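You operate a simulated robot arm through the tools that you are given. There is no shell and no other tool. Be economical: measure what you need, move in short steps, check, and stop when the job is done.

The job below is to be done with a simulated two-armed robot. You get a single attempt, and the scene is never put back.

JOB
Swap the drip feeder's empty bottle for the full Lube one, then wet the belt down to the gate.
Fine: the feeder's label says which; valve shut during the swap and open after; empty bottle on the feeder shelf, in line with the others; stop the belt once it is wet to the gate. One press each; touch no other control. Set down upright: large bottle, what you pick out.

The check looks at the end state, three seconds after you hand in, the way a careful person would. Anything else that was tipped, shoved, dropped, spilled or broken makes it a failure.

ROBOT AND FRAMES
Two 7-joint arms with fingered hands on one trunk, on a base that drives. Base frame: it is fixed to the floor where the robot stands at the start and does not move with it; the origin is under the middle of the robot, x ahead of it, y to its left, z up. Readings come in mm, rad, newtons and seconds.
The left shoulder is at the start at [24, 92, 1336], the right one opposite. With the tool pointing down near the work surface each hand reaches from about 100 to 520 mm from the robot's upright axis, wherever it stands, measured 20 degrees to its own side. Places, roughly: belt speed dial [300, 200, 1100]; black clamp lever [1400, -900, 1100]; black cup [400, -200, 1000]; conveyor air valve handle [1000, 1200, 1300]; conveyor control box [300, 300, 1100]; conveyor push button [300, 300, 1100]; conveyor reset button [300, 300, 1100]; conveyor start button [300, 500, 1100]; conveyor step button [300, 300, 1100]; conveyor stop button [300, 400, 1100]; drip feeder [400, -300, 500]; far clamp lever [900, 600, 1200]; green valve handle [400, 0, 1100]; near clamp lever [400, 600, 1200]; photo-eye [1400, -900, 1200]; red reflector [1500, 0, 1250]. Payload 2.1 kg a hand.
Tool frame (each hand has its own): the origin (TCP) lies between the finger pads and is the grasp point; the fingertips stand 20 mm ahead of it; z points along the fingers, y is the line along which they close. Largest opening 68 mm; the body of the gripper starts 23 mm behind the TCP. The gripper is a hand of 5 fingers: y runs from the thumb to the fingers, the wrist lies at [-10, -79, -131] in the tool frame, and closing takes about 1.5 s.
Orientation is that of the tool frame in the base frame, as a unit quaternion [x, y, z, w]. With the fingers straight down and the wrist toward the robot, the tool's x, y and z point along [0, 1, 0], [1, 0, 0] and [0, 0, -1] of the base frame.

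CONTROLS
- The arms move only by the tool servo_tool. It takes "left_deltas", "right_deltas" or both (then of equal length, played together; a hand with none holds still); each is a list of rows, each a list of 2 entries, a list of its own where there are three numbers: the shift along the tool's x, y, z in mm, then the turn, a rotation vector about the tool's x, y, z in rad. In form: [[[tx, ty, tz], [ax, ay, az]], ...]. A call has 1 to 12 rows; each row shifts and turns the commanded pose from where the row before left it, along the tool's axes as they then stand. "left_fingers" and "right_fingers" are, for a hand that has rows, the opening in per cent of the stroke, from 0 (shut) to 100 (fully open), set as the call begins (left out, the last holds). Rows are played at 5 a second. More than 50 mm and 0.15 rad between two rows, or a gripper value outside its range, and nothing of the call is played. A pose out of reach is approached as far as the arm can. The call stops where the force on the tool passes 40 N (or 10 N more than at its start, if that is more) or the arm is blocked; 0.2 s more then pass. Each finger travels about 153 mm/s and halts on what it meets, pressing with about 23 N; the grip force reading is that of the motor and also rises with nothing between the fingers. The clock runs only during rows and for 0.2 s after the last one: add rows that do not move to give the fingers time. It gives the time, the measured TCP pose, the force on the tool (base axes), the opening and the grip force at its end, in the units of the frame above (readings bear some noise), with the torque about the TCP (base axes, N m) and any sound that the robot's microphone picked up, and new pictures: "show" is both (left out), scene, wrist or none (wrist: the cameras of the hands that moved).
- Cameras (640 x 400 px; columns grow to the right, rows downward): "scene" is now at [93.5, 15.7, 1491.6]; the picture's right is [0.06, -1.00, 0.00], its down [-0.54, -0.03, -0.84] and it looks along [0.84, 0.05, -0.54] (base axes); focal length 214 px, centre (320, 200). "left" rides on the left gripper at [-54, -58, -72] in its tool frame; the picture's right is [-0.57, -0.39, 0.73], its down [0.73, -0.64, 0.23] and it looks along [0.38, 0.66, 0.65] (tool axes); focal length 226 px, centre (320, 200). "right" rides on the right gripper at [54, -58, -72] in its tool frame; the picture's right is [-0.57, 0.39, -0.73], its down [-0.73, -0.64, 0.23] and it looks along [-0.38, 0.66, 0.65] (tool axes); focal length 226 px, centre (320, 200). There is no depth. A picture from a camera that has moved, and an enlarged one, comes with that camera's place and axes in the base frame and with its lens. The place of the scene camera against the robot may be out by one fixed shift of up to 25 mm in any direction.
- move_column(by): slides the trunk up (or, below 0, down) by that many mm; the arms and the scene camera ride with it, the base frame stays. It gives what a move gives, with no picture.
- base_move(legs): drives the robot by 1 to 6 legs, each [ahead, left, turn to the left] in mm, mm and rad, along the robot's own axes; the way and the turn of a leg run together, so that a leg with both is an arc; at most 1500 mm and 3.142 rad a leg. The arms and the cameras ride along, it lands a little off, and it stops where it bumps. It gives what a move gives, and a new picture of the scene camera.
- move_fingers(index, middle, ring, little, thumb_bend, thumb_turn, hand): sets how far each is bent, from 0 (flat) to 1 (curled in); at 0.3 the hand is open as for a grip, at 0.7 the pads meet at the TCP. One left out holds its place. A second passes; each finger stops where it meets its share of the squeeze, and holds until it gets a number again. A gripper value or a shape takes the hand back. It gives what a move gives, with no picture; readings hold the bend of each and the force on index, middle, ring, little, thumb and palm. thumb_turn goes from beside the hand (0) to across from the fingers (1), as for a grip.
- grasp_type(shape, hand): the hand has 5 fingers and takes this shape, open, in about a second: jaw (thumb against the fingers, like two jaws); tri (thumb and two fingers); tip (a fingertip pinch); poke (one finger out to press); point (the index stretched); flat (the hand flat); cup (the hand cupped); fist (a fist). The gripper value then closes the fingers along that shape, each until it touches; the sizes above hold for jaw. It gives what a move gives, with no picture.
- aim_head(pan, tilt): turns the head with the scene camera to pan (to the left, within 1.501 rad either way) and tilt (down, from -0.506 to 1.204), counted from straight ahead of the robot. It gives what a move gives, and a new picture of the scene camera.
- close_up(camera, box): a new picture of the part [left, top, right, bottom] of that camera's present view, enlarged. No time passes.
- hand_in(): hands the job in; it is judged then, once.

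Work in short steps. Places have to be worked out from the pictures, the camera data and where the tool is seen: move nearer, look again, correct. Check each grasp and each placing, and mend what went wrong. You have 120 turns and 260 pictures in all, those below and enlarged ones among them. Open the grippers and draw the arms clear of the work before you hand the job in, unless the task says otherwise; then end with one line.

The tools are called after "Emit:" as a command line: name --argument value ..., lists and objects as JSON in quotes. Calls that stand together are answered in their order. servo_tool: Moves the arms, as the interface text tells. Its arguments: {"type":"object","properties":{"left_deltas":{"type":"array"},"left_fingers":{"type":"number"},"right_deltas":{"type":"array"},"right_fingers":{"type":"number"},"show":{"type":"string","enum":["both","scene","wrist","none"]}},"required":[]} The other tools are called the same way: move_column (by) slides the trunk up or down; grasp_type (shape, hand) gives the hand a shape; move_fingers (index, middle, ring, little, thumb_bend, thumb_turn, hand) moves the fingers one by one; base_move (legs) drives the base; aim_head (pan, tilt) turns the head that bears the scene camera; close_up (camera, box) takes an enlarged picture of a part of a camera's view; hand_in () hands the job in.

At the start:

```text
t: 0.0
left_tcp_pos: [354.1, 204.0, 1493.4]
left_tcp_rot: [0.706, 0.708, 0.001, 0.0]
left_contact_force: [-0.3, -1.5, 0.2]
left_wrist_torque: [0.03, 0.02, 0.02]
left_width: 67.6
left_grip_force: 0.1
left_shape: jaw
left_bend: [0.3, 0.3, 0.3, 0.3, 0.3, 0.98]
left_finger forces: [0.0, 0.0, 0.0, 0.1, 0.0, 0.0]
right_tcp_pos: [403.3, -133.2, 1420.0]
right_tcp_rot: [0.707, 0.707, -0.001, 0.0]
right_contact_force: [-0.2, 0.6, 0.5]
right_wrist_torque: [0.03, 0.01, 0.02]
right_width: 67.8
right_grip_force: 0.2
right_shape: jaw
right_bend: [0.3, 0.3, 0.3, 0.3, 0.3, 0.98]
right_finger forces: [0.1, 0.0, 0.0, 0.0, 0.1, 0.0]
trunk travel left (down, up): [-575.0, 329.0]
robot x, y, heading: [4.0, -3.8, -0.002]
head pan, tilt: [0.059, 0.572]
```

scene: 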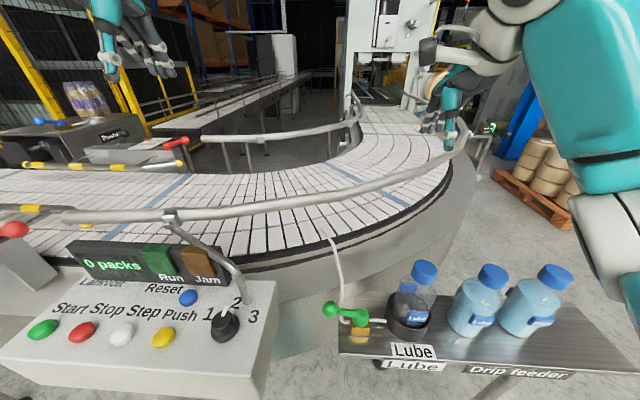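
right: 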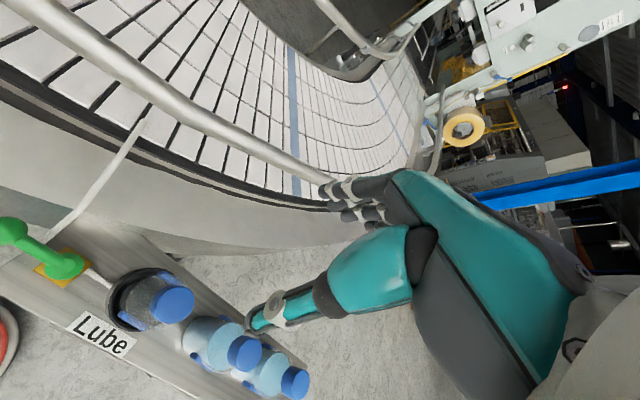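
left: 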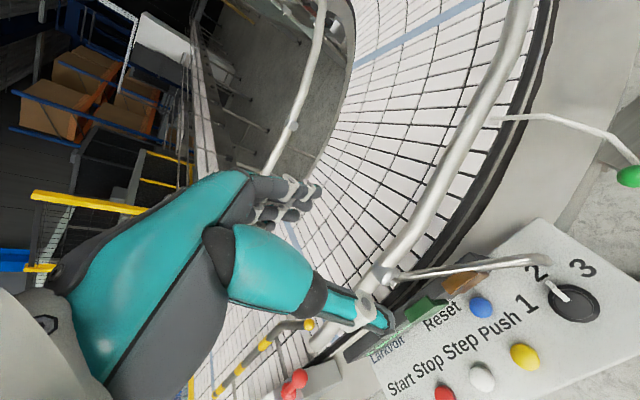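

The feeder with three bottles is at lower right. I enlarge the picture to read the labels and the valve state.

Emit:
close_up --camera "scene" --box '[310, 230, 610, 400]'

Emit:
close_up --camera "right" --box '[0, 200, 320, 400]'

Emit:
close_up --camera "scene" --box '[0, 200, 290, 400]'

Emit:
close_up --camera "scene" --box '[310, 0, 640, 220]'

```text
2.13 times, centred on (460, 315) of scene
camera zoom: at [93.5, 15.7, 1491.6], right [0.06, -1.0, 0.0], down [-0.54, -0.03, -0.84], along [0.84, 0.05, -0.54], focal length 458 px, centre (21, -45)
```

zoom: 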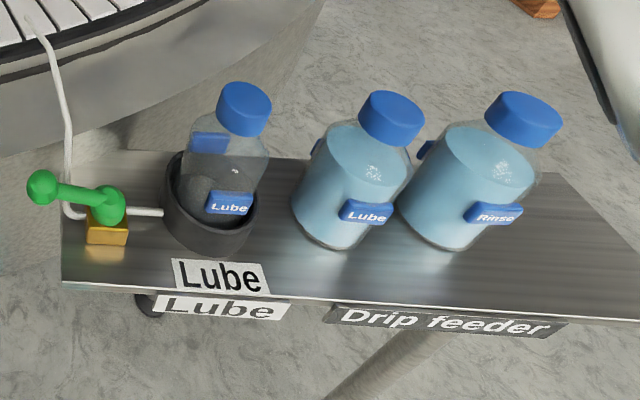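

```text
2.00 times, centred on (160, 300) of right
camera zoom: at [343.9, -79.4, 1492.4], right [0.39, -0.57, 0.73], down [-0.64, -0.73, -0.23], along [0.66, -0.38, -0.65], focal length 452 px, centre (640, 0)
```

zoom: 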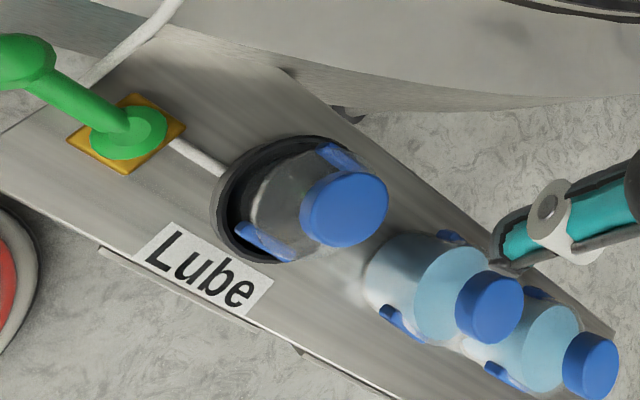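

```text
2.00 times, centred on (145, 300) of scene
camera zoom: at [93.5, 15.7, 1491.6], right [0.06, -1.0, 0.0], down [-0.54, -0.03, -0.84], along [0.84, 0.05, -0.54], focal length 429 px, centre (670, 0)
```

zoom: 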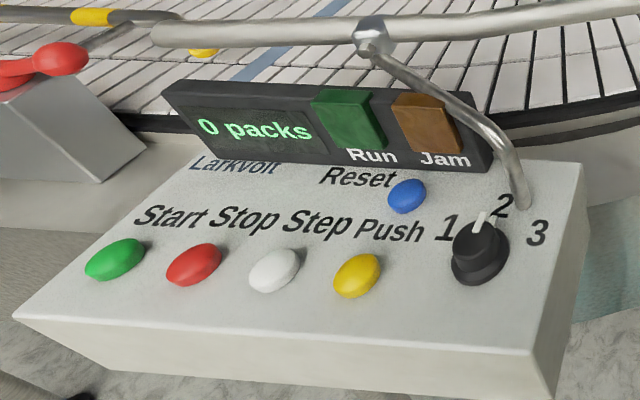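

```text
1.82 times, centred on (475, 110) of scene
camera zoom: at [93.5, 15.7, 1491.6], right [0.06, -1.0, 0.0], down [-0.54, -0.03, -0.84], along [0.84, 0.05, -0.54], focal length 390 px, centre (38, 364)
```

zoom: 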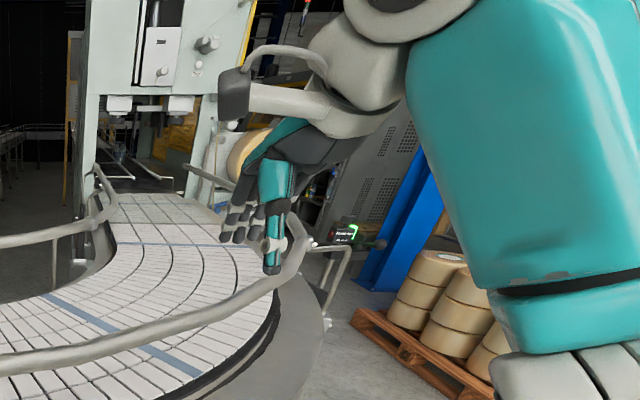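

Handle looks parallel with the pipe (open). Bottles estimated: empty in cup near (376,-177), full Lube (380,-315), Rinse (380,-438). I look around for the shelf end and the "gate".

Emit:
aim_head --pan -0.75 --tilt 0.75

Emit:
aim_head --pan -0.3 --tilt 0.15

Emit:
aim_head --pan 0.8 --tilt 0.3

```text
t: 1.1
left_tcp_pos: [353.7, 204.0, 1495.1]
left_tcp_rot: [0.706, 0.708, 0.0, 0.0]
left_contact_force: [-0.1, -0.4, -0.5]
left_wrist_torque: [0.02, -0.04, 0.03]
left_width: 67.7
left_grip_force: 0.2
left_shape: jaw
left_bend: [0.3, 0.3, 0.3, 0.3, 0.3, 0.98]
left_finger forces: [0.1, 0.0, 0.1, 0.1, 0.0, 0.0]
right_tcp_pos: [401.9, -133.7, 1420.8]
right_tcp_rot: [0.707, 0.707, 0.001, -0.001]
right_contact_force: [0.4, 0.0, 0.0]
right_wrist_torque: [-0.02, 0.0, -0.04]
right_width: 67.9
right_grip_force: 0.2
right_shape: jaw
right_bend: [0.3, 0.3, 0.3, 0.3, 0.3, 0.98]
right_finger forces: [0.0, 0.1, 0.0, 0.0, 0.1, 0.1]
trunk travel left (down, up): [-575.0, 329.0]
robot x, y, heading: [3.5, 0.3, -0.001]
head pan, tilt: [-0.75, 0.75]
camera scene: at [65.1, -46.0, 1476.2], right [-0.68, -0.73, 0.0], down [-0.5, 0.46, -0.73], along [0.54, -0.5, -0.68], focal length 214 px, centre (320, 200)
```

scene: 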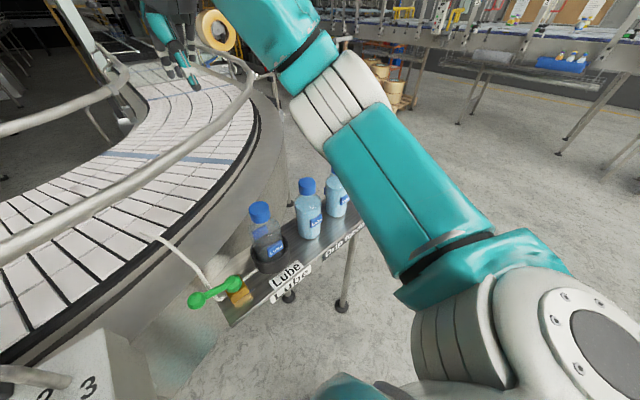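

```text
t: 2.1
left_tcp_pos: [354.1, 204.3, 1494.1]
left_tcp_rot: [0.707, 0.708, 0.0, 0.0]
left_contact_force: [0.3, -0.4, -0.4]
left_wrist_torque: [0.01, 0.01, 0.01]
left_width: 67.8
left_grip_force: 0.1
left_shape: jaw
left_bend: [0.3, 0.3, 0.3, 0.3, 0.3, 0.98]
left_finger forces: [0.0, 0.1, 0.1, 0.0, 0.0, 0.0]
right_tcp_pos: [403.5, -134.1, 1419.3]
right_tcp_rot: [0.707, 0.707, 0.0, 0.0]
right_contact_force: [-0.2, -0.2, 0.4]
right_wrist_torque: [-0.04, 0.02, 0.0]
right_width: 68.0
right_grip_force: 0.1
right_shape: jaw
right_bend: [0.3, 0.3, 0.3, 0.3, 0.3, 0.98]
right_finger forces: [0.1, 0.0, 0.1, 0.0, 0.0, 0.0]
trunk travel left (down, up): [-575.0, 329.0]
robot x, y, heading: [2.3, 2.3, -0.003]
head pan, tilt: [-0.3, 0.15]
camera scene: at [93.0, -17.1, 1530.5], right [-0.3, -0.96, 0.0], down [-0.14, 0.04, -0.99], along [0.94, -0.29, -0.15], focal length 214 px, centre (320, 200)
```

scene: 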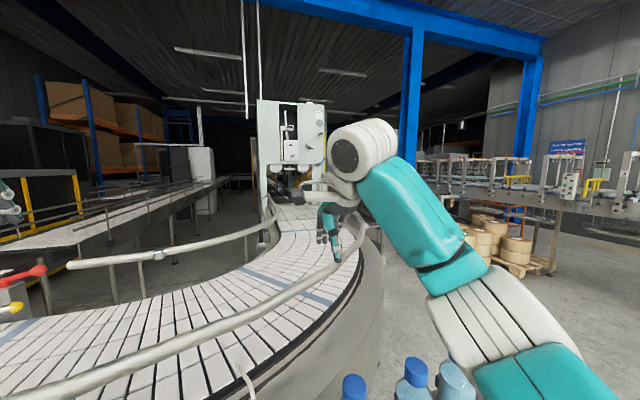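

```text
t: 3.5
left_tcp_pos: [354.1, 203.7, 1495.7]
left_tcp_rot: [0.707, 0.708, 0.0, 0.0]
left_contact_force: [0.7, -0.4, -0.9]
left_wrist_torque: [0.02, 0.02, 0.0]
left_width: 67.6
left_grip_force: 0.0
left_shape: jaw
left_bend: [0.3, 0.3, 0.3, 0.3, 0.3, 0.98]
left_finger forces: [0.0, 0.0, 0.0, 0.1, 0.0, 0.0]
right_tcp_pos: [402.2, -133.8, 1420.1]
right_tcp_rot: [0.707, 0.707, 0.0, 0.0]
right_contact_force: [-0.1, 0.7, -2.3]
right_wrist_torque: [0.01, -0.02, -0.02]
right_width: 67.5
right_grip_force: 0.0
right_shape: jaw
right_bend: [0.3, 0.3, 0.3, 0.3, 0.3, 0.98]
right_finger forces: [0.0, 0.0, 0.0, 0.1, 0.0, 0.0]
trunk travel left (down, up): [-575.0, 329.0]
robot x, y, heading: [0.1, -2.4, 0.006]
head pan, tilt: [0.799, 0.3]
camera scene: at [69.6, 77.3, 1516.6], right [0.72, -0.7, 0.0], down [-0.21, -0.21, -0.96], along [0.67, 0.68, -0.3], focal length 214 px, centre (320, 200)
```

scene: 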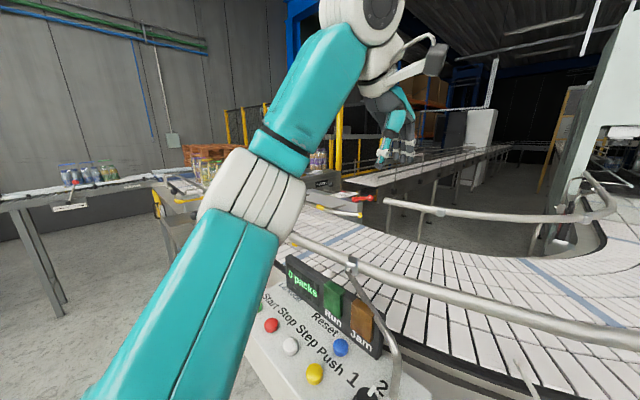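

I enlarge the belt's left end and the far machine to find the gate.

Emit:
close_up --camera "scene" --box '[140, 130, 400, 290]'

Emit:
aim_head --pan 0.15 --tilt 0.3

Emit:
close_up --camera "scene" --box '[320, 50, 520, 200]'

Emit:
close_up --camera "scene" --box '[0, 140, 260, 320]'

```text
2.46 times, centred on (270, 210) of scene
camera zoom: at [69.6, 77.3, 1516.6], right [0.72, -0.7, 0.0], down [-0.21, -0.21, -0.96], along [0.67, 0.68, -0.3], focal length 528 px, centre (443, 175)
```

zoom: 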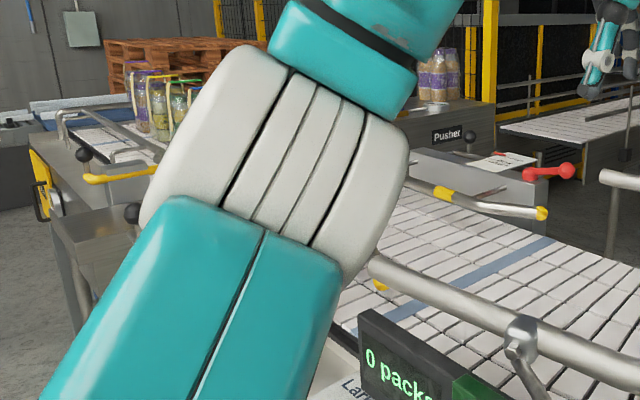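

```text
t: 4.5
left_tcp_pos: [354.5, 204.5, 1494.4]
left_tcp_rot: [0.707, 0.708, 0.0, 0.0]
left_contact_force: [0.1, 0.0, 0.4]
left_wrist_torque: [-0.02, -0.03, 0.01]
left_width: 67.7
left_grip_force: 0.2
left_shape: jaw
left_bend: [0.3, 0.3, 0.3, 0.3, 0.3, 0.98]
left_finger forces: [0.1, 0.0, 0.1, 0.1, 0.0, 0.0]
right_tcp_pos: [401.2, -134.7, 1419.4]
right_tcp_rot: [0.707, 0.707, 0.0, 0.0]
right_contact_force: [0.4, 0.7, 0.3]
right_wrist_torque: [-0.01, 0.03, 0.02]
right_width: 67.7
right_grip_force: 0.0
right_shape: jaw
right_bend: [0.3, 0.3, 0.3, 0.3, 0.3, 0.98]
right_finger forces: [0.0, 0.1, 0.0, 0.0, 0.0, 0.0]
trunk travel left (down, up): [-575.0, 329.0]
robot x, y, heading: [1.6, -0.2, 0.001]
head pan, tilt: [0.15, 0.3]
camera scene: at [96.8, 24.5, 1516.6], right [0.15, -0.99, 0.0], down [-0.29, -0.04, -0.96], along [0.94, 0.14, -0.3], focal length 214 px, centre (320, 200)
```

scene: 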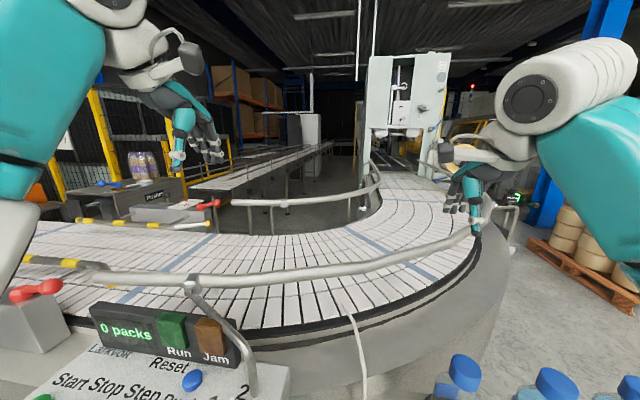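

```text
2.67 times, centred on (420, 125) of scene
camera zoom: at [96.8, 24.5, 1516.6], right [0.15, -0.99, 0.0], down [-0.29, -0.04, -0.96], along [0.94, 0.14, -0.3], focal length 572 px, centre (53, 400)
```

zoom: 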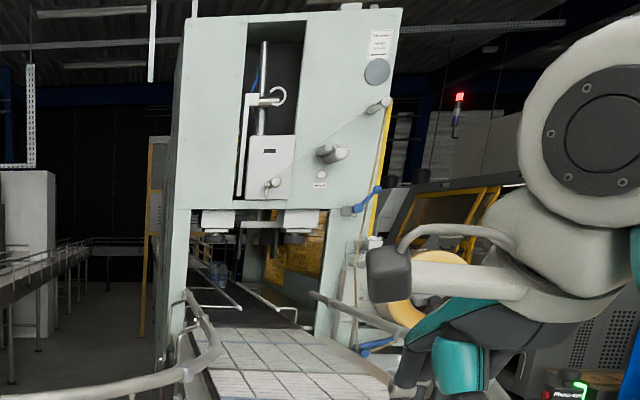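

```text
2.22 times, centred on (130, 230) of scene
camera zoom: at [96.8, 24.5, 1516.6], right [0.15, -0.99, 0.0], down [-0.29, -0.04, -0.96], along [0.94, 0.14, -0.3], focal length 477 px, centre (742, 133)
```

zoom: 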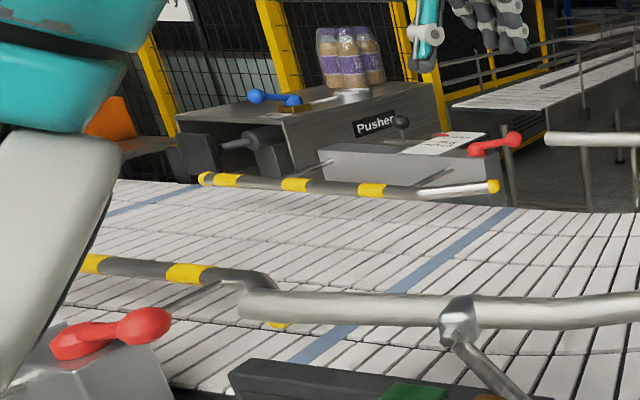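

Right hand goes above the valve knob (about [355,10,1010]) for a closer look.

Emit:
servo_tool --right_deltas '[[[24, -8, 40], [0, 0, 0]], [[24, -8, 40], [0, 0, 0]], [[24, -8, 40], [0, 0, 0]], [[24, -8, 40], [0, 0, 0]], [[24, -8, 40], [0, 0, 0]], [[24, -8, 40], [0, 0, 0]]]' --show "wrist"

Emit:
aim_head --pan -0.15 --tilt 0.8

```text
t: 5.9
left_tcp_pos: [354.0, 204.6, 1493.8]
left_tcp_rot: [0.706, 0.708, -0.001, 0.001]
left_contact_force: [-0.4, 0.2, -0.2]
left_wrist_torque: [0.02, -0.04, -0.02]
left_width: 67.8
left_grip_force: 0.0
left_shape: jaw
left_bend: [0.3, 0.3, 0.3, 0.3, 0.3, 0.98]
left_finger forces: [0.1, 0.1, 0.0, 0.1, 0.0, 0.0]
right_tcp_pos: [354.6, 10.2, 1178.9]
right_tcp_rot: [0.708, 0.706, 0.0, -0.001]
right_contact_force: [-0.3, -0.5, -1.0]
right_wrist_torque: [0.0, 0.01, 0.03]
right_width: 67.6
right_grip_force: 0.2
right_shape: jaw
right_bend: [0.3, 0.3, 0.3, 0.3, 0.3, 0.98]
right_finger forces: [0.0, 0.0, 0.0, 0.0, 0.1, 0.1]
trunk travel left (down, up): [-575.0, 329.0]
robot x, y, heading: [5.9, -1.3, -0.0]
head pan, tilt: [0.15, 0.3]
camera right: at [295.2, 64.7, 1251.5], right [0.39, -0.57, 0.73], down [-0.64, -0.73, -0.23], along [0.66, -0.38, -0.65], focal length 226 px, centre (320, 200)
```

right: 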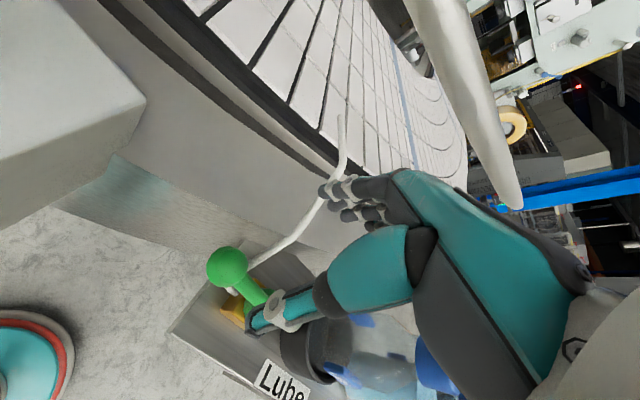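

```text
t: 6.8
left_tcp_pos: [354.5, 203.9, 1494.8]
left_tcp_rot: [0.706, 0.708, -0.001, 0.0]
left_contact_force: [0.4, 0.2, -0.8]
left_wrist_torque: [0.01, -0.01, -0.01]
left_width: 67.7
left_grip_force: 0.1
left_shape: jaw
left_bend: [0.3, 0.3, 0.3, 0.3, 0.3, 0.98]
left_finger forces: [0.1, 0.0, 0.0, 0.0, 0.1, 0.0]
right_tcp_pos: [354.5, 9.4, 1179.1]
right_tcp_rot: [0.707, 0.707, -0.001, 0.0]
right_contact_force: [-0.2, 1.1, 1.4]
right_wrist_torque: [0.02, 0.04, -0.01]
right_width: 67.7
right_grip_force: 0.0
right_shape: jaw
right_bend: [0.3, 0.3, 0.3, 0.3, 0.3, 0.98]
right_finger forces: [0.0, 0.0, 0.0, 0.1, 0.0, 0.1]
trunk travel left (down, up): [-575.0, 329.0]
robot x, y, heading: [-1.2, -2.2, 0.001]
head pan, tilt: [-0.15, 0.799]
camera scene: at [84.2, -1.5, 1472.3], right [-0.15, -0.99, 0.0], down [-0.71, 0.11, -0.7], along [0.69, -0.1, -0.72], focal length 214 px, centre (320, 200)
```

scene: 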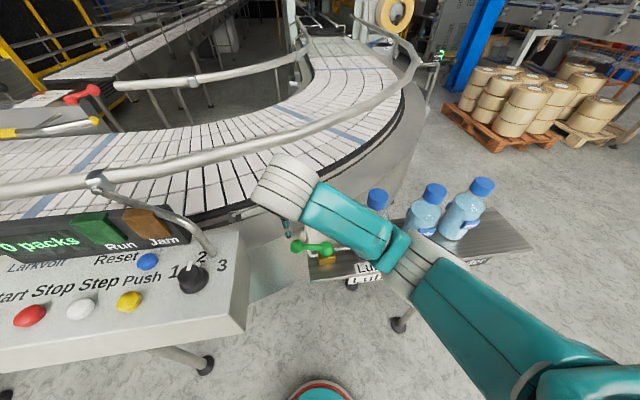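

Wrist views triangulate the knob near (352,-2,1067) and the pivot near (354,-63,1034). I look closer at the tube routing and the valve.

Emit:
close_up --camera "right" --box '[140, 100, 400, 380]'

Emit:
close_up --camera "scene" --box '[240, 200, 400, 300]'

Emit:
close_up --camera "scene" --box '[340, 160, 560, 300]'

Emit:
grasp_type --shape "tip" --hand "right"

Emit:
close_up --camera "right" --box '[140, 100, 460, 400]'

```text
1.43 times, centred on (270, 240) of right
camera zoom: at [295.6, 63.9, 1252.0], right [0.39, -0.57, 0.73], down [-0.64, -0.73, -0.23], along [0.66, -0.38, -0.65], focal length 323 px, centre (391, 143)
```

zoom: 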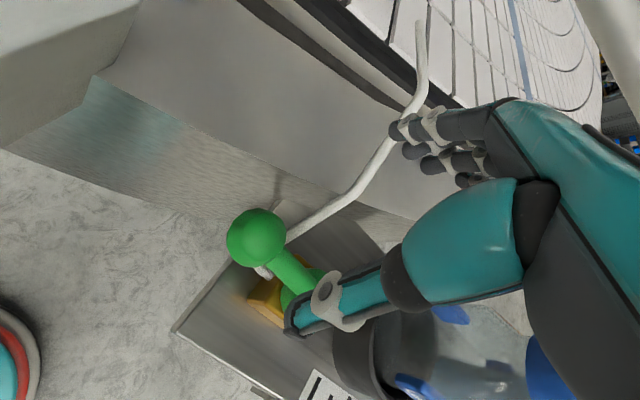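

```text
4.00 times, centred on (320, 250) of scene
camera zoom: at [84.2, -1.5, 1472.3], right [-0.15, -0.99, 0.0], down [-0.71, 0.11, -0.7], along [0.69, -0.1, -0.72], focal length 858 px, centre (320, 0)
```

zoom: 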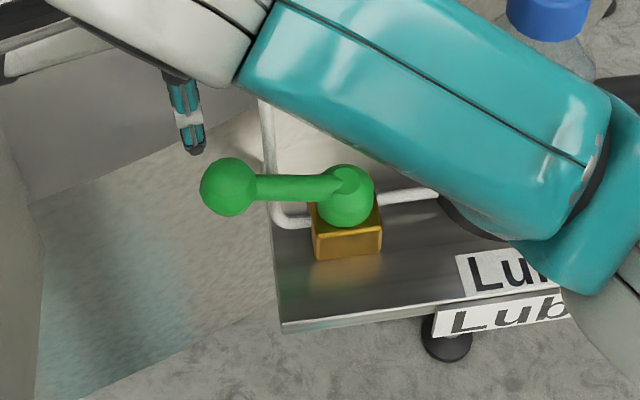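

```text
2.86 times, centred on (450, 230) of scene
camera zoom: at [84.2, -1.5, 1472.3], right [-0.15, -0.99, 0.0], down [-0.71, 0.11, -0.7], along [0.69, -0.1, -0.72], focal length 613 px, centre (-51, 114)
```

zoom: 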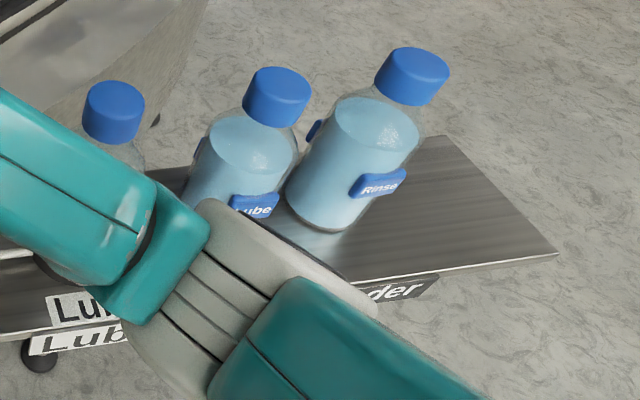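

```text
t: 7.7
left_tcp_pos: [354.8, 203.8, 1493.9]
left_tcp_rot: [0.706, 0.708, -0.001, 0.001]
left_contact_force: [0.1, 0.3, -0.7]
left_wrist_torque: [0.0, -0.02, -0.03]
left_width: 68.0
left_grip_force: 0.1
left_shape: jaw
left_bend: [0.3, 0.3, 0.3, 0.3, 0.3, 0.98]
left_finger forces: [0.1, 0.0, 0.0, 0.0, 0.1, 0.0]
right_tcp_pos: [354.7, 10.0, 1180.2]
right_tcp_rot: [0.707, 0.707, 0.0, 0.0]
right_contact_force: [0.4, -0.8, 0.3]
right_wrist_torque: [0.01, 0.02, 0.0]
right_width: 67.5
right_grip_force: 0.1
right_shape: tip
right_bend: [0.3, 0.98, 0.99, 0.99, 0.3, 0.98]
right_finger forces: [0.1, 0.0, 0.0, 0.0, 0.0, 0.1]
trunk travel left (down, up): [-575.0, 329.0]
robot x, y, heading: [1.8, -1.0, -0.004]
head pan, tilt: [-0.15, 0.799]
```

```text
1.33 times, centred on (300, 250) of right
camera zoom: at [295.6, 63.9, 1252.0], right [0.39, -0.57, 0.73], down [-0.64, -0.73, -0.23], along [0.66, -0.38, -0.65], focal length 301 px, centre (347, 133)
```

zoom: 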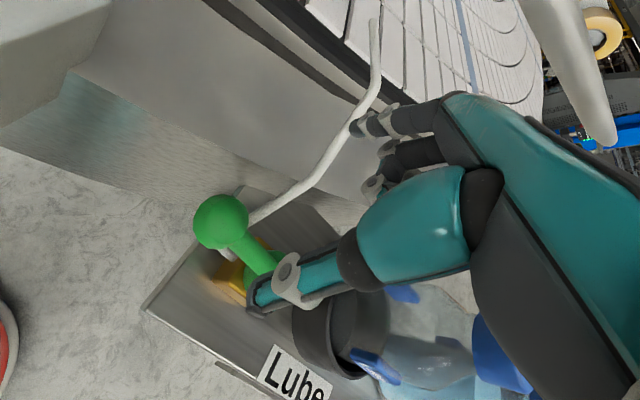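

The tube clears the knob on its -y side. Hand in fingertip pinch: I descend toward the knob in two stages.

Emit:
servo_tool --right_deltas '[[[-3, -1, 25], [0, 0, 0]], [[-3, -1, 25], [0, 0, 0]], [[-2, 0, 15], [0, 0, 0]]]' --right_fingers 100 --show "both"

```text
t: 8.5
left_tcp_pos: [355.3, 204.3, 1495.3]
left_tcp_rot: [0.707, 0.707, -0.001, 0.001]
left_contact_force: [0.7, 1.1, 0.1]
left_wrist_torque: [0.0, 0.05, 0.01]
left_width: 67.6
left_grip_force: 0.1
left_shape: jaw
left_bend: [0.3, 0.3, 0.3, 0.3, 0.3, 0.98]
left_finger forces: [0.1, 0.1, 0.1, 0.1, 0.0, 0.1]
right_tcp_pos: [352.2, 1.1, 1114.2]
right_tcp_rot: [0.707, 0.708, 0.0, -0.001]
right_contact_force: [0.1, -0.1, -0.5]
right_wrist_torque: [-0.01, -0.01, 0.01]
right_width: 67.7
right_grip_force: 0.1
right_shape: tip
right_bend: [0.3, 0.98, 0.99, 0.99, 0.3, 0.98]
right_finger forces: [0.1, 0.0, 0.0, 0.0, 0.0, 0.0]
trunk travel left (down, up): [-575.0, 329.0]
robot x, y, heading: [1.0, -0.4, -0.003]
head pan, tilt: [-0.15, 0.799]
camera scene: at [84.1, -1.6, 1472.2], right [-0.15, -0.99, 0.0], down [-0.71, 0.11, -0.7], along [0.69, -0.1, -0.72], focal length 214 px, centre (320, 200)
camera right: at [293.9, 56.1, 1186.8], right [0.39, -0.57, 0.73], down [-0.64, -0.73, -0.23], along [0.66, -0.38, -0.65], focal length 226 px, centre (320, 200)
```

scene: 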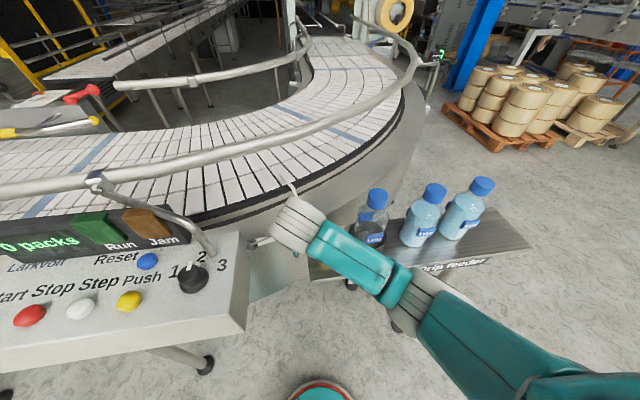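
right: 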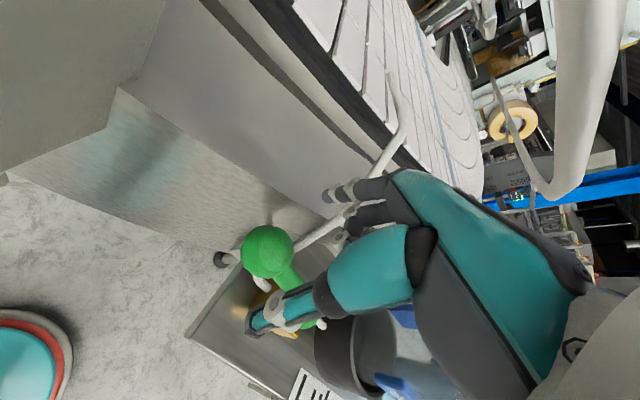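

Knob recomputed at (355,-3,1058). Descend 52 mm with the knob between thumb and index.

Emit:
servo_tool --right_deltas '[[[-1, 1, 18], [0, 0, 0]], [[0, 1, 18], [0, 0, 0]], [[0, 1, 16], [0, 0, 0]]]' --show "wrist"

```text
t: 9.3
left_tcp_pos: [353.2, 205.4, 1494.3]
left_tcp_rot: [0.707, 0.707, -0.001, 0.001]
left_contact_force: [-0.8, -0.2, 0.6]
left_wrist_torque: [0.02, -0.01, 0.01]
left_width: 67.5
left_grip_force: 0.0
left_shape: jaw
left_bend: [0.3, 0.3, 0.3, 0.3, 0.3, 0.98]
left_finger forces: [0.1, 0.0, 0.1, 0.1, 0.1, 0.0]
right_tcp_pos: [355.0, 1.7, 1063.2]
right_tcp_rot: [0.706, 0.708, 0.0, 0.0]
right_contact_force: [-0.3, -2.4, 6.0]
right_wrist_torque: [0.04, 0.12, 0.06]
right_width: 67.9
right_grip_force: 0.0
right_shape: tip
right_bend: [0.3, 0.99, 0.99, 0.99, 0.27, 0.98]
right_finger forces: [0.1, 3.4, 0.0, 0.0, 4.3, 0.0]
trunk travel left (down, up): [-575.0, 329.0]
robot x, y, heading: [0.2, -2.2, -0.006]
head pan, tilt: [-0.15, 0.799]
camera right: at [296.2, 55.9, 1135.1], right [0.39, -0.57, 0.73], down [-0.64, -0.73, -0.23], along [0.66, -0.38, -0.65], focal length 226 px, centre (320, 200)
```

right: 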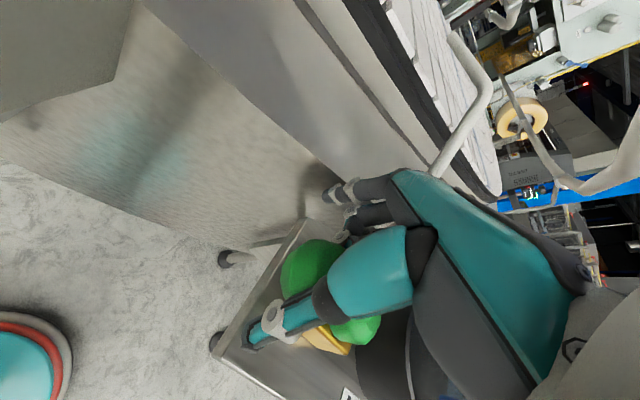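

Contact on thumb and curled middle finger; close the pinch and see what it catches.

Emit:
servo_tool --right_deltas '[[[0, 0, 0], [0, 0, 0]], [[0, 0, 0], [0, 0, 0]], [[0, 0, 0], [0, 0, 0]], [[0, 0, 0], [0, 0, 0]]]' --right_fingers 20 --show "both"

```text
t: 10.3
left_tcp_pos: [352.0, 204.3, 1494.5]
left_tcp_rot: [0.706, 0.708, 0.001, 0.0]
left_contact_force: [-0.7, 0.5, -1.0]
left_wrist_torque: [0.0, 0.01, -0.01]
left_width: 67.6
left_grip_force: 0.0
left_shape: jaw
left_bend: [0.3, 0.3, 0.3, 0.3, 0.3, 0.98]
left_finger forces: [0.0, 0.1, 0.0, 0.0, 0.1, 0.0]
right_tcp_pos: [356.0, 0.6, 1061.6]
right_tcp_rot: [0.707, 0.708, 0.0, 0.0]
right_contact_force: [-1.0, 2.2, 5.4]
right_wrist_torque: [-0.03, 0.12, -0.02]
right_width: 31.6
right_grip_force: 0.0
right_shape: tip
right_bend: [0.72, 1.0, 0.99, 0.99, 0.63, 0.98]
right_finger forces: [0.1, 10.0, 1.0, 0.1, 12.4, 0.0]
trunk travel left (down, up): [-575.0, 329.0]
robot x, y, heading: [-0.6, 0.8, -0.001]
head pan, tilt: [-0.15, 0.799]
camera scene: at [83.6, -1.2, 1472.3], right [-0.15, -0.99, 0.0], down [-0.71, 0.11, -0.7], along [0.69, -0.1, -0.72], focal length 214 px, centre (320, 200)
camera right: at [296.3, 56.1, 1135.5], right [0.39, -0.57, 0.73], down [-0.64, -0.73, -0.23], along [0.66, -0.38, -0.65], focal length 226 px, centre (320, 200)
```

scene: 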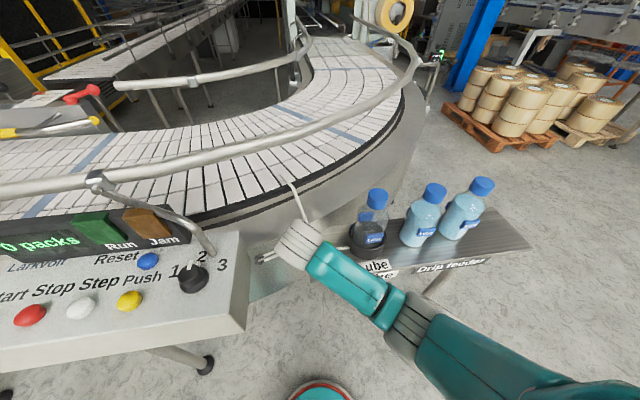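
right: 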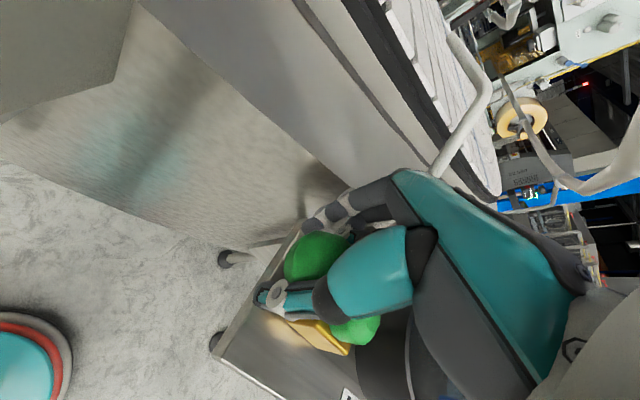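

Thumb and middle hold the handle. Try a small first step of the arc toward the robot and watch forces.

Emit:
servo_tool --right_deltas '[[[0, -6, 0], [0, 0, -0.1]], [[-1, -6, 0], [0, 0, -0.1]], [[-2, -6, 0], [0, 0, -0.1]]]' --show "both"

```text
t: 11.1
left_tcp_pos: [352.9, 205.3, 1495.0]
left_tcp_rot: [0.706, 0.708, -0.001, 0.001]
left_contact_force: [0.3, 0.2, 0.4]
left_wrist_torque: [0.0, 0.0, -0.02]
left_width: 67.8
left_grip_force: 0.0
left_shape: jaw
left_bend: [0.3, 0.3, 0.3, 0.3, 0.3, 0.98]
left_finger forces: [0.1, 0.1, 0.0, 0.1, 0.0, 0.0]
right_tcp_pos: [336.7, -2.4, 1062.0]
right_tcp_rot: [0.592, 0.806, 0.0, 0.0]
right_contact_force: [-3.8, 5.8, 5.3]
right_wrist_torque: [-0.09, 0.1, -0.11]
right_width: 31.3
right_grip_force: 0.1
right_shape: tip
right_bend: [0.72, 1.0, 0.99, 0.99, 0.64, 0.96]
right_finger forces: [0.0, 9.8, 0.0, 0.0, 13.1, 0.0]
trunk travel left (down, up): [-575.0, 329.0]
robot x, y, heading: [-4.5, 0.4, -0.002]
head pan, tilt: [-0.15, 0.799]
camera scene: at [83.2, -0.4, 1472.3], right [-0.15, -0.99, 0.0], down [-0.71, 0.11, -0.7], along [0.69, -0.1, -0.72], focal length 214 px, centre (320, 200)
camera right: at [264.5, 32.0, 1135.5], right [0.54, -0.42, 0.73], down [-0.39, -0.89, -0.23], along [0.75, -0.16, -0.65], focal length 226 px, centre (320, 200)
```

scene: 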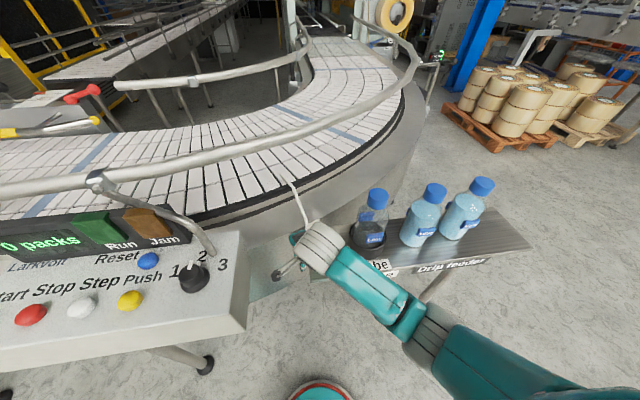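
right: 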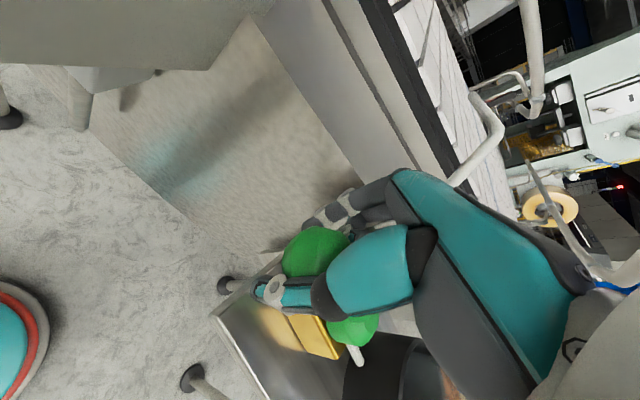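

Handle follows with little force. Continue the arc with half the hand rotation, to keep the wrist away from the bottles.

Emit:
servo_tool --right_deltas '[[[-0.4, -10, 0], [0, 0, -0.08]], [[-1.2, -10, 0], [0, 0, -0.08]], [[-2, -9.8, 0], [0, 0, -0.08]], [[-2.8, -9.6, 0], [0, 0, -0.08]]]' --show "both"

```text
t: 12.1
left_tcp_pos: [354.4, 204.0, 1493.6]
left_tcp_rot: [0.707, 0.707, 0.0, -0.001]
left_contact_force: [0.0, 0.6, -0.1]
left_wrist_torque: [-0.02, 0.02, 0.01]
left_width: 67.7
left_grip_force: 0.1
left_shape: jaw
left_bend: [0.3, 0.3, 0.3, 0.3, 0.3, 0.98]
left_finger forces: [0.0, 0.1, 0.0, 0.1, 0.0, 0.0]
right_tcp_pos: [304.8, -25.2, 1062.4]
right_tcp_rot: [0.456, 0.89, 0.001, 0.0]
right_contact_force: [4.3, -0.3, 7.3]
right_wrist_torque: [-0.09, 0.13, 0.17]
right_width: 31.3
right_grip_force: 0.0
right_shape: tip
right_bend: [0.72, 1.0, 0.99, 0.99, 0.63, 1.0]
right_finger forces: [0.1, 14.3, 4.0, 0.0, 13.6, 0.1]
trunk travel left (down, up): [-575.0, 329.0]
robot x, y, heading: [0.6, -1.4, -0.0]
head pan, tilt: [-0.15, 0.799]
camera scene: at [84.7, -1.7, 1472.2], right [-0.15, -0.99, 0.0], down [-0.71, 0.11, -0.7], along [0.69, -0.1, -0.72], focal length 214 px, centre (320, 200)
camera right: at [225.6, -15.5, 1135.5], right [0.64, -0.23, 0.73], down [-0.09, -0.97, -0.23], along [0.76, 0.08, -0.65], focal length 226 px, centre (320, 200)
```

scene: 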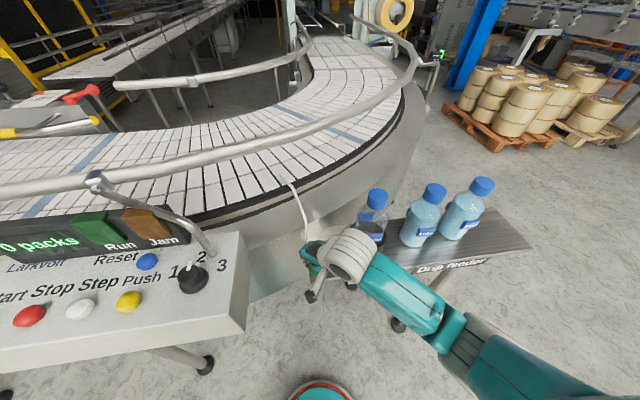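
right: 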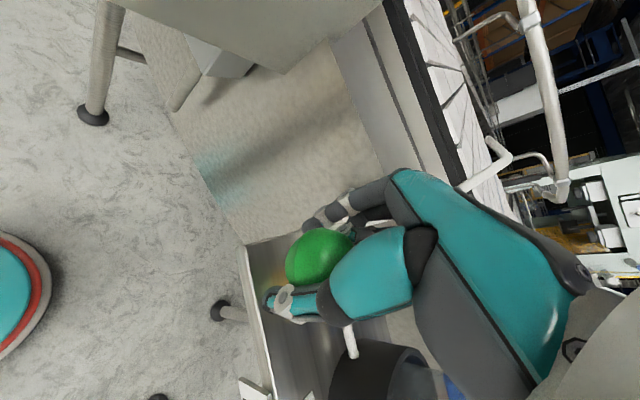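

Going well; continue the remaining ~0.63 rad.

Emit:
servo_tool --right_deltas '[[[-3.5, -9.4, 0], [0, 0, -0.1]], [[-3.8, -9.2, 0], [0, 0, -0.1]], [[-4.2, -9, 0], [0, 0, -0.1]], [[-4.7, -8.8, 0], [0, 0, -0.1]]]' --show "both"

```text
t: 13.1
left_tcp_pos: [355.3, 207.7, 1493.3]
left_tcp_rot: [0.707, 0.708, -0.002, 0.0]
left_contact_force: [0.0, 0.3, 0.2]
left_wrist_torque: [-0.01, 0.01, -0.03]
left_width: 67.6
left_grip_force: 0.1
left_shape: jaw
left_bend: [0.3, 0.3, 0.3, 0.3, 0.3, 0.98]
left_finger forces: [0.0, 0.0, 0.0, 0.0, 0.0, 0.1]
right_tcp_pos: [292.0, -57.5, 1064.1]
right_tcp_rot: [0.271, 0.963, 0.0, 0.0]
right_contact_force: [14.9, 16.1, 10.4]
right_wrist_torque: [-0.3, 0.13, 0.27]
right_width: 23.9
right_grip_force: 0.1
right_shape: tip
right_bend: [0.72, 1.0, 1.0, 0.99, 0.66, 1.0]
right_finger forces: [0.0, 23.7, 8.4, 0.0, 7.9, 0.0]
trunk travel left (down, up): [-575.0, 329.0]
robot x, y, heading: [-1.4, -0.2, 0.008]
head pan, tilt: [-0.15, 0.799]
camera scene: at [86.4, 2.5, 1472.2], right [-0.15, -0.99, 0.0], down [-0.71, 0.1, -0.7], along [0.69, -0.11, -0.72], focal length 214 px, centre (320, 200)
camera right: at [214.9, -79.2, 1135.8], right [0.68, 0.04, 0.73], down [0.29, -0.93, -0.23], along [0.67, 0.37, -0.65], focal length 226 px, centre (320, 200)
```

scene: 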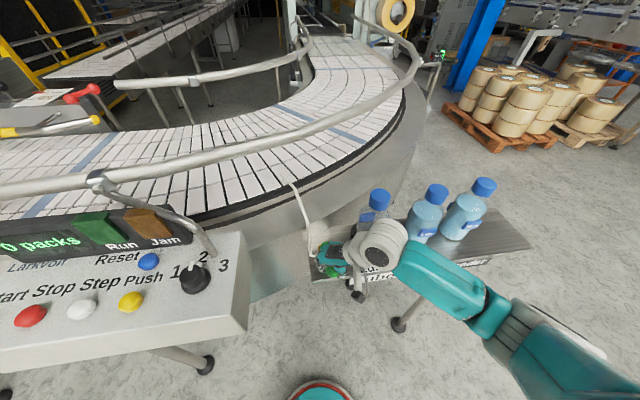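
right: 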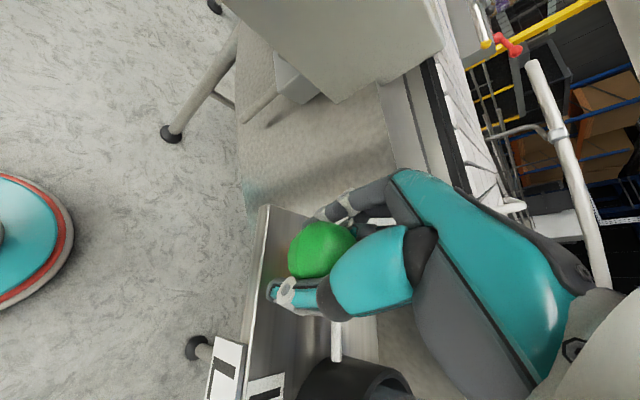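

Force rose as at an end stop. Open the fingers and lift straight up to look.

Emit:
servo_tool --right_deltas '[[[0, 0, 0], [0, 0, 0]], [[0, 0, 0], [0, 0, 0]], [[0, 0, 0], [0, 0, 0]], [[0, 0, -20], [0, 0, 0]], [[0, 0, -40], [0, 0, 0]], [[0, 0, -45], [0, 0, 0]], [[0, 0, -45], [0, 0, 0]]]' --right_fingers 100 --show "both"

Emit:
close_up --camera "scene" --box '[240, 170, 440, 310]'

```text
t: 14.7
left_tcp_pos: [354.5, 203.4, 1494.2]
left_tcp_rot: [0.707, 0.708, -0.001, 0.0]
left_contact_force: [-0.5, 0.3, -0.3]
left_wrist_torque: [0.03, 0.0, 0.0]
left_width: 67.6
left_grip_force: 0.0
left_shape: jaw
left_bend: [0.3, 0.3, 0.3, 0.3, 0.3, 0.98]
left_finger forces: [0.1, 0.1, 0.1, 0.0, 0.0, 0.1]
right_tcp_pos: [291.9, -61.3, 1212.9]
right_tcp_rot: [0.272, 0.962, -0.001, 0.0]
right_contact_force: [0.3, -0.1, -0.6]
right_wrist_torque: [-0.01, 0.01, 0.0]
right_width: 67.8
right_grip_force: 0.1
right_shape: tip
right_bend: [0.3, 0.98, 0.99, 0.99, 0.3, 0.98]
right_finger forces: [0.0, 0.0, 0.0, 0.0, 0.0, 0.0]
trunk travel left (down, up): [-575.0, 329.0]
robot x, y, heading: [-0.3, -0.3, 0.001]
head pan, tilt: [-0.15, 0.799]
camera scene: at [84.3, -1.5, 1472.2], right [-0.15, -0.99, 0.0], down [-0.71, 0.11, -0.7], along [0.69, -0.1, -0.72], focal length 214 px, centre (320, 200)
camera right: at [213.3, -83.2, 1286.0], right [0.69, 0.03, 0.73], down [0.29, -0.93, -0.23], along [0.67, 0.37, -0.65], focal length 226 px, centre (320, 200)
```

scene: 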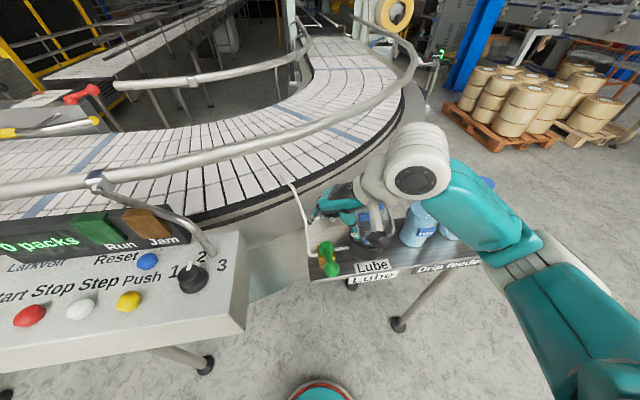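
right: 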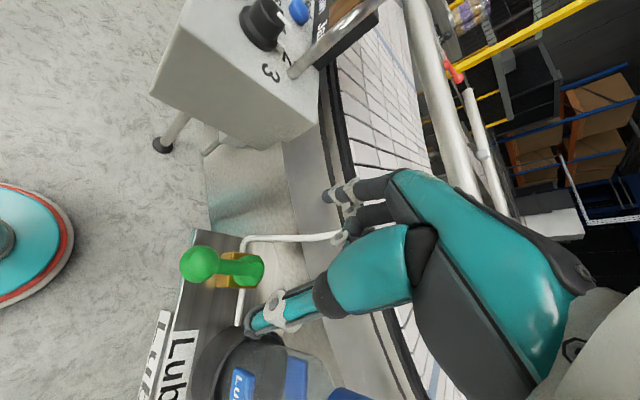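

```text
2.86 times, centred on (340, 240) of scene
camera zoom: at [84.3, -1.5, 1472.2], right [-0.15, -0.99, 0.0], down [-0.71, 0.11, -0.7], along [0.69, -0.1, -0.72], focal length 613 px, centre (263, 86)
```

zoom: 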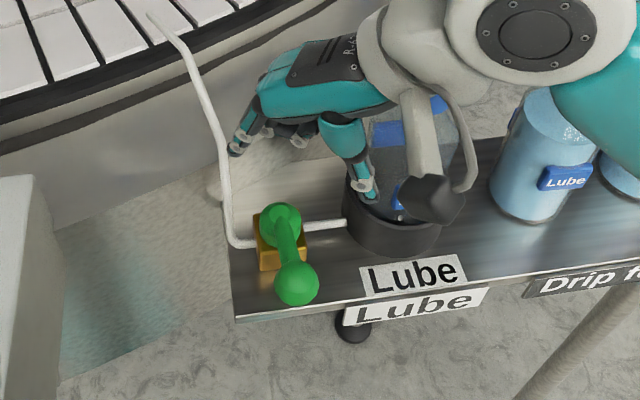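

Valve is now perpendicular = shut. Lift, turn the hand back to neutral yaw and open as jaw, then view the bottles.

Emit:
servo_tool --right_deltas '[[[0, 0, -45], [0, 0, 0]], [[0, 0, -45], [0, 0, 0]], [[0, 0, -45], [0, 0, 0.146]], [[0, 0, -25], [0, 0, 0.146]], [[0, 0, 0], [0, 0, 0.146]], [[0, 0, 0], [0, 0, 0.146]], [[0, 0, 0], [0, 0, 0.146]], [[0, 0, 0], [0, 0, 0.146]], [[0, 0, 0], [0, 0, 0.146]], [[-20, 0, 0], [0, 0, 0]]]' --show "none"

Emit:
grasp_type --shape "jaw" --hand "right"

Emit:
servo_tool --right_deltas '[[[0, 0, 0], [0, 0, 0]]]' --show "both"

```text
t: 16.9
left_tcp_pos: [353.4, 203.4, 1495.4]
left_tcp_rot: [0.707, 0.708, 0.0, 0.001]
left_contact_force: [-0.2, 0.2, -0.5]
left_wrist_torque: [0.01, 0.04, 0.03]
left_width: 67.8
left_grip_force: 0.0
left_shape: jaw
left_bend: [0.3, 0.3, 0.3, 0.3, 0.3, 0.98]
left_finger forces: [0.0, 0.1, 0.1, 0.1, 0.1, 0.0]
right_tcp_pos: [289.9, -83.6, 1371.9]
right_tcp_rot: [0.708, 0.706, -0.001, 0.0]
right_contact_force: [-0.6, 0.2, 0.0]
right_wrist_torque: [-0.03, -0.01, 0.01]
right_width: 68.0
right_grip_force: 0.1
right_shape: tip
right_bend: [0.3, 0.98, 0.99, 0.99, 0.3, 0.98]
right_finger forces: [0.0, 0.0, 0.0, 0.0, 0.0, 0.0]
trunk travel left (down, up): [-575.0, 329.0]
robot x, y, heading: [2.4, 3.5, -0.001]
head pan, tilt: [-0.15, 0.799]
```

```text
t: 17.8
left_tcp_pos: [354.5, 204.1, 1494.7]
left_tcp_rot: [0.706, 0.708, 0.0, 0.0]
left_contact_force: [-0.3, 0.0, 0.1]
left_wrist_torque: [-0.01, 0.01, 0.01]
left_width: 67.7
left_grip_force: 0.1
left_shape: jaw
left_bend: [0.3, 0.3, 0.3, 0.3, 0.3, 0.98]
left_finger forces: [0.0, 0.1, 0.1, 0.1, 0.0, 0.0]
right_tcp_pos: [291.5, -82.3, 1372.2]
right_tcp_rot: [0.708, 0.707, 0.0, 0.0]
right_contact_force: [-0.1, 0.0, 0.0]
right_wrist_torque: [-0.01, 0.02, -0.01]
right_width: 67.9
right_grip_force: 0.0
right_shape: jaw
right_bend: [0.3, 0.3, 0.3, 0.3, 0.3, 0.98]
right_finger forces: [0.0, 0.1, 0.0, 0.0, 0.0, 0.0]
trunk travel left (down, up): [-575.0, 329.0]
robot x, y, heading: [-0.1, -1.2, 0.0]
head pan, tilt: [-0.15, 0.799]
```

```text
t: 18.2
left_tcp_pos: [353.4, 204.5, 1494.4]
left_tcp_rot: [0.706, 0.708, -0.001, 0.0]
left_contact_force: [0.9, 0.4, 1.0]
left_wrist_torque: [-0.05, -0.01, 0.04]
left_width: 67.8
left_grip_force: 0.1
left_shape: jaw
left_bend: [0.3, 0.3, 0.3, 0.3, 0.3, 0.98]
left_finger forces: [0.0, 0.1, 0.0, 0.0, 0.0, 0.0]
right_tcp_pos: [289.6, -81.9, 1372.5]
right_tcp_rot: [0.708, 0.706, -0.001, 0.0]
right_contact_force: [0.4, -0.4, -0.4]
right_wrist_torque: [-0.02, 0.0, 0.01]
right_width: 67.8
right_grip_force: 0.0
right_shape: jaw
right_bend: [0.3, 0.3, 0.3, 0.3, 0.3, 0.98]
right_finger forces: [0.1, 0.0, 0.0, 0.1, 0.0, 0.0]
trunk travel left (down, up): [-575.0, 329.0]
robot x, y, heading: [-0.2, 2.5, 0.0]
head pan, tilt: [-0.15, 0.799]
camera scene: at [84.2, -1.6, 1472.2], right [-0.15, -0.99, 0.0], down [-0.71, 0.11, -0.7], along [0.69, -0.1, -0.72], focal length 214 px, centre (320, 200)
camera right: at [231.5, -27.6, 1444.9], right [0.39, -0.57, 0.73], down [-0.64, -0.73, -0.23], along [0.66, -0.38, -0.65], focal length 226 px, centre (320, 200)
```

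scene: 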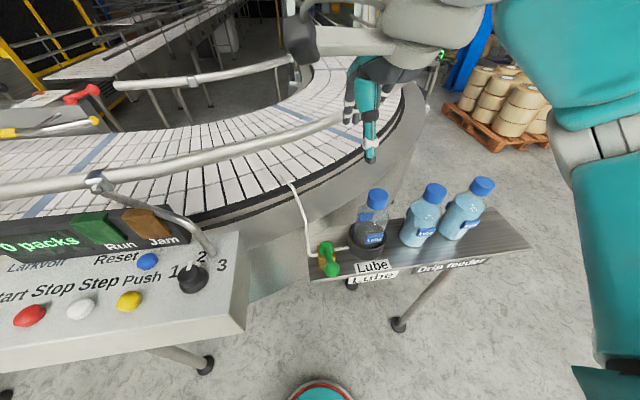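
right: 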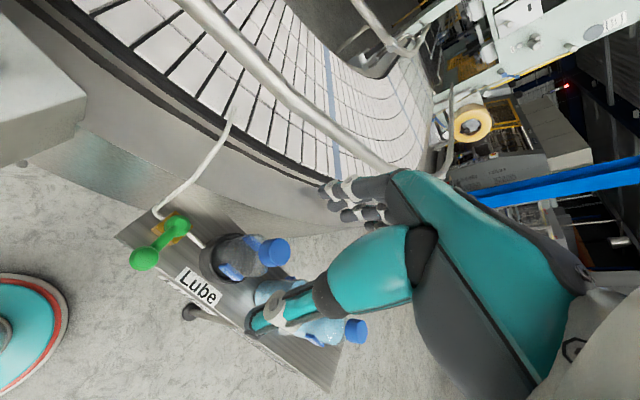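

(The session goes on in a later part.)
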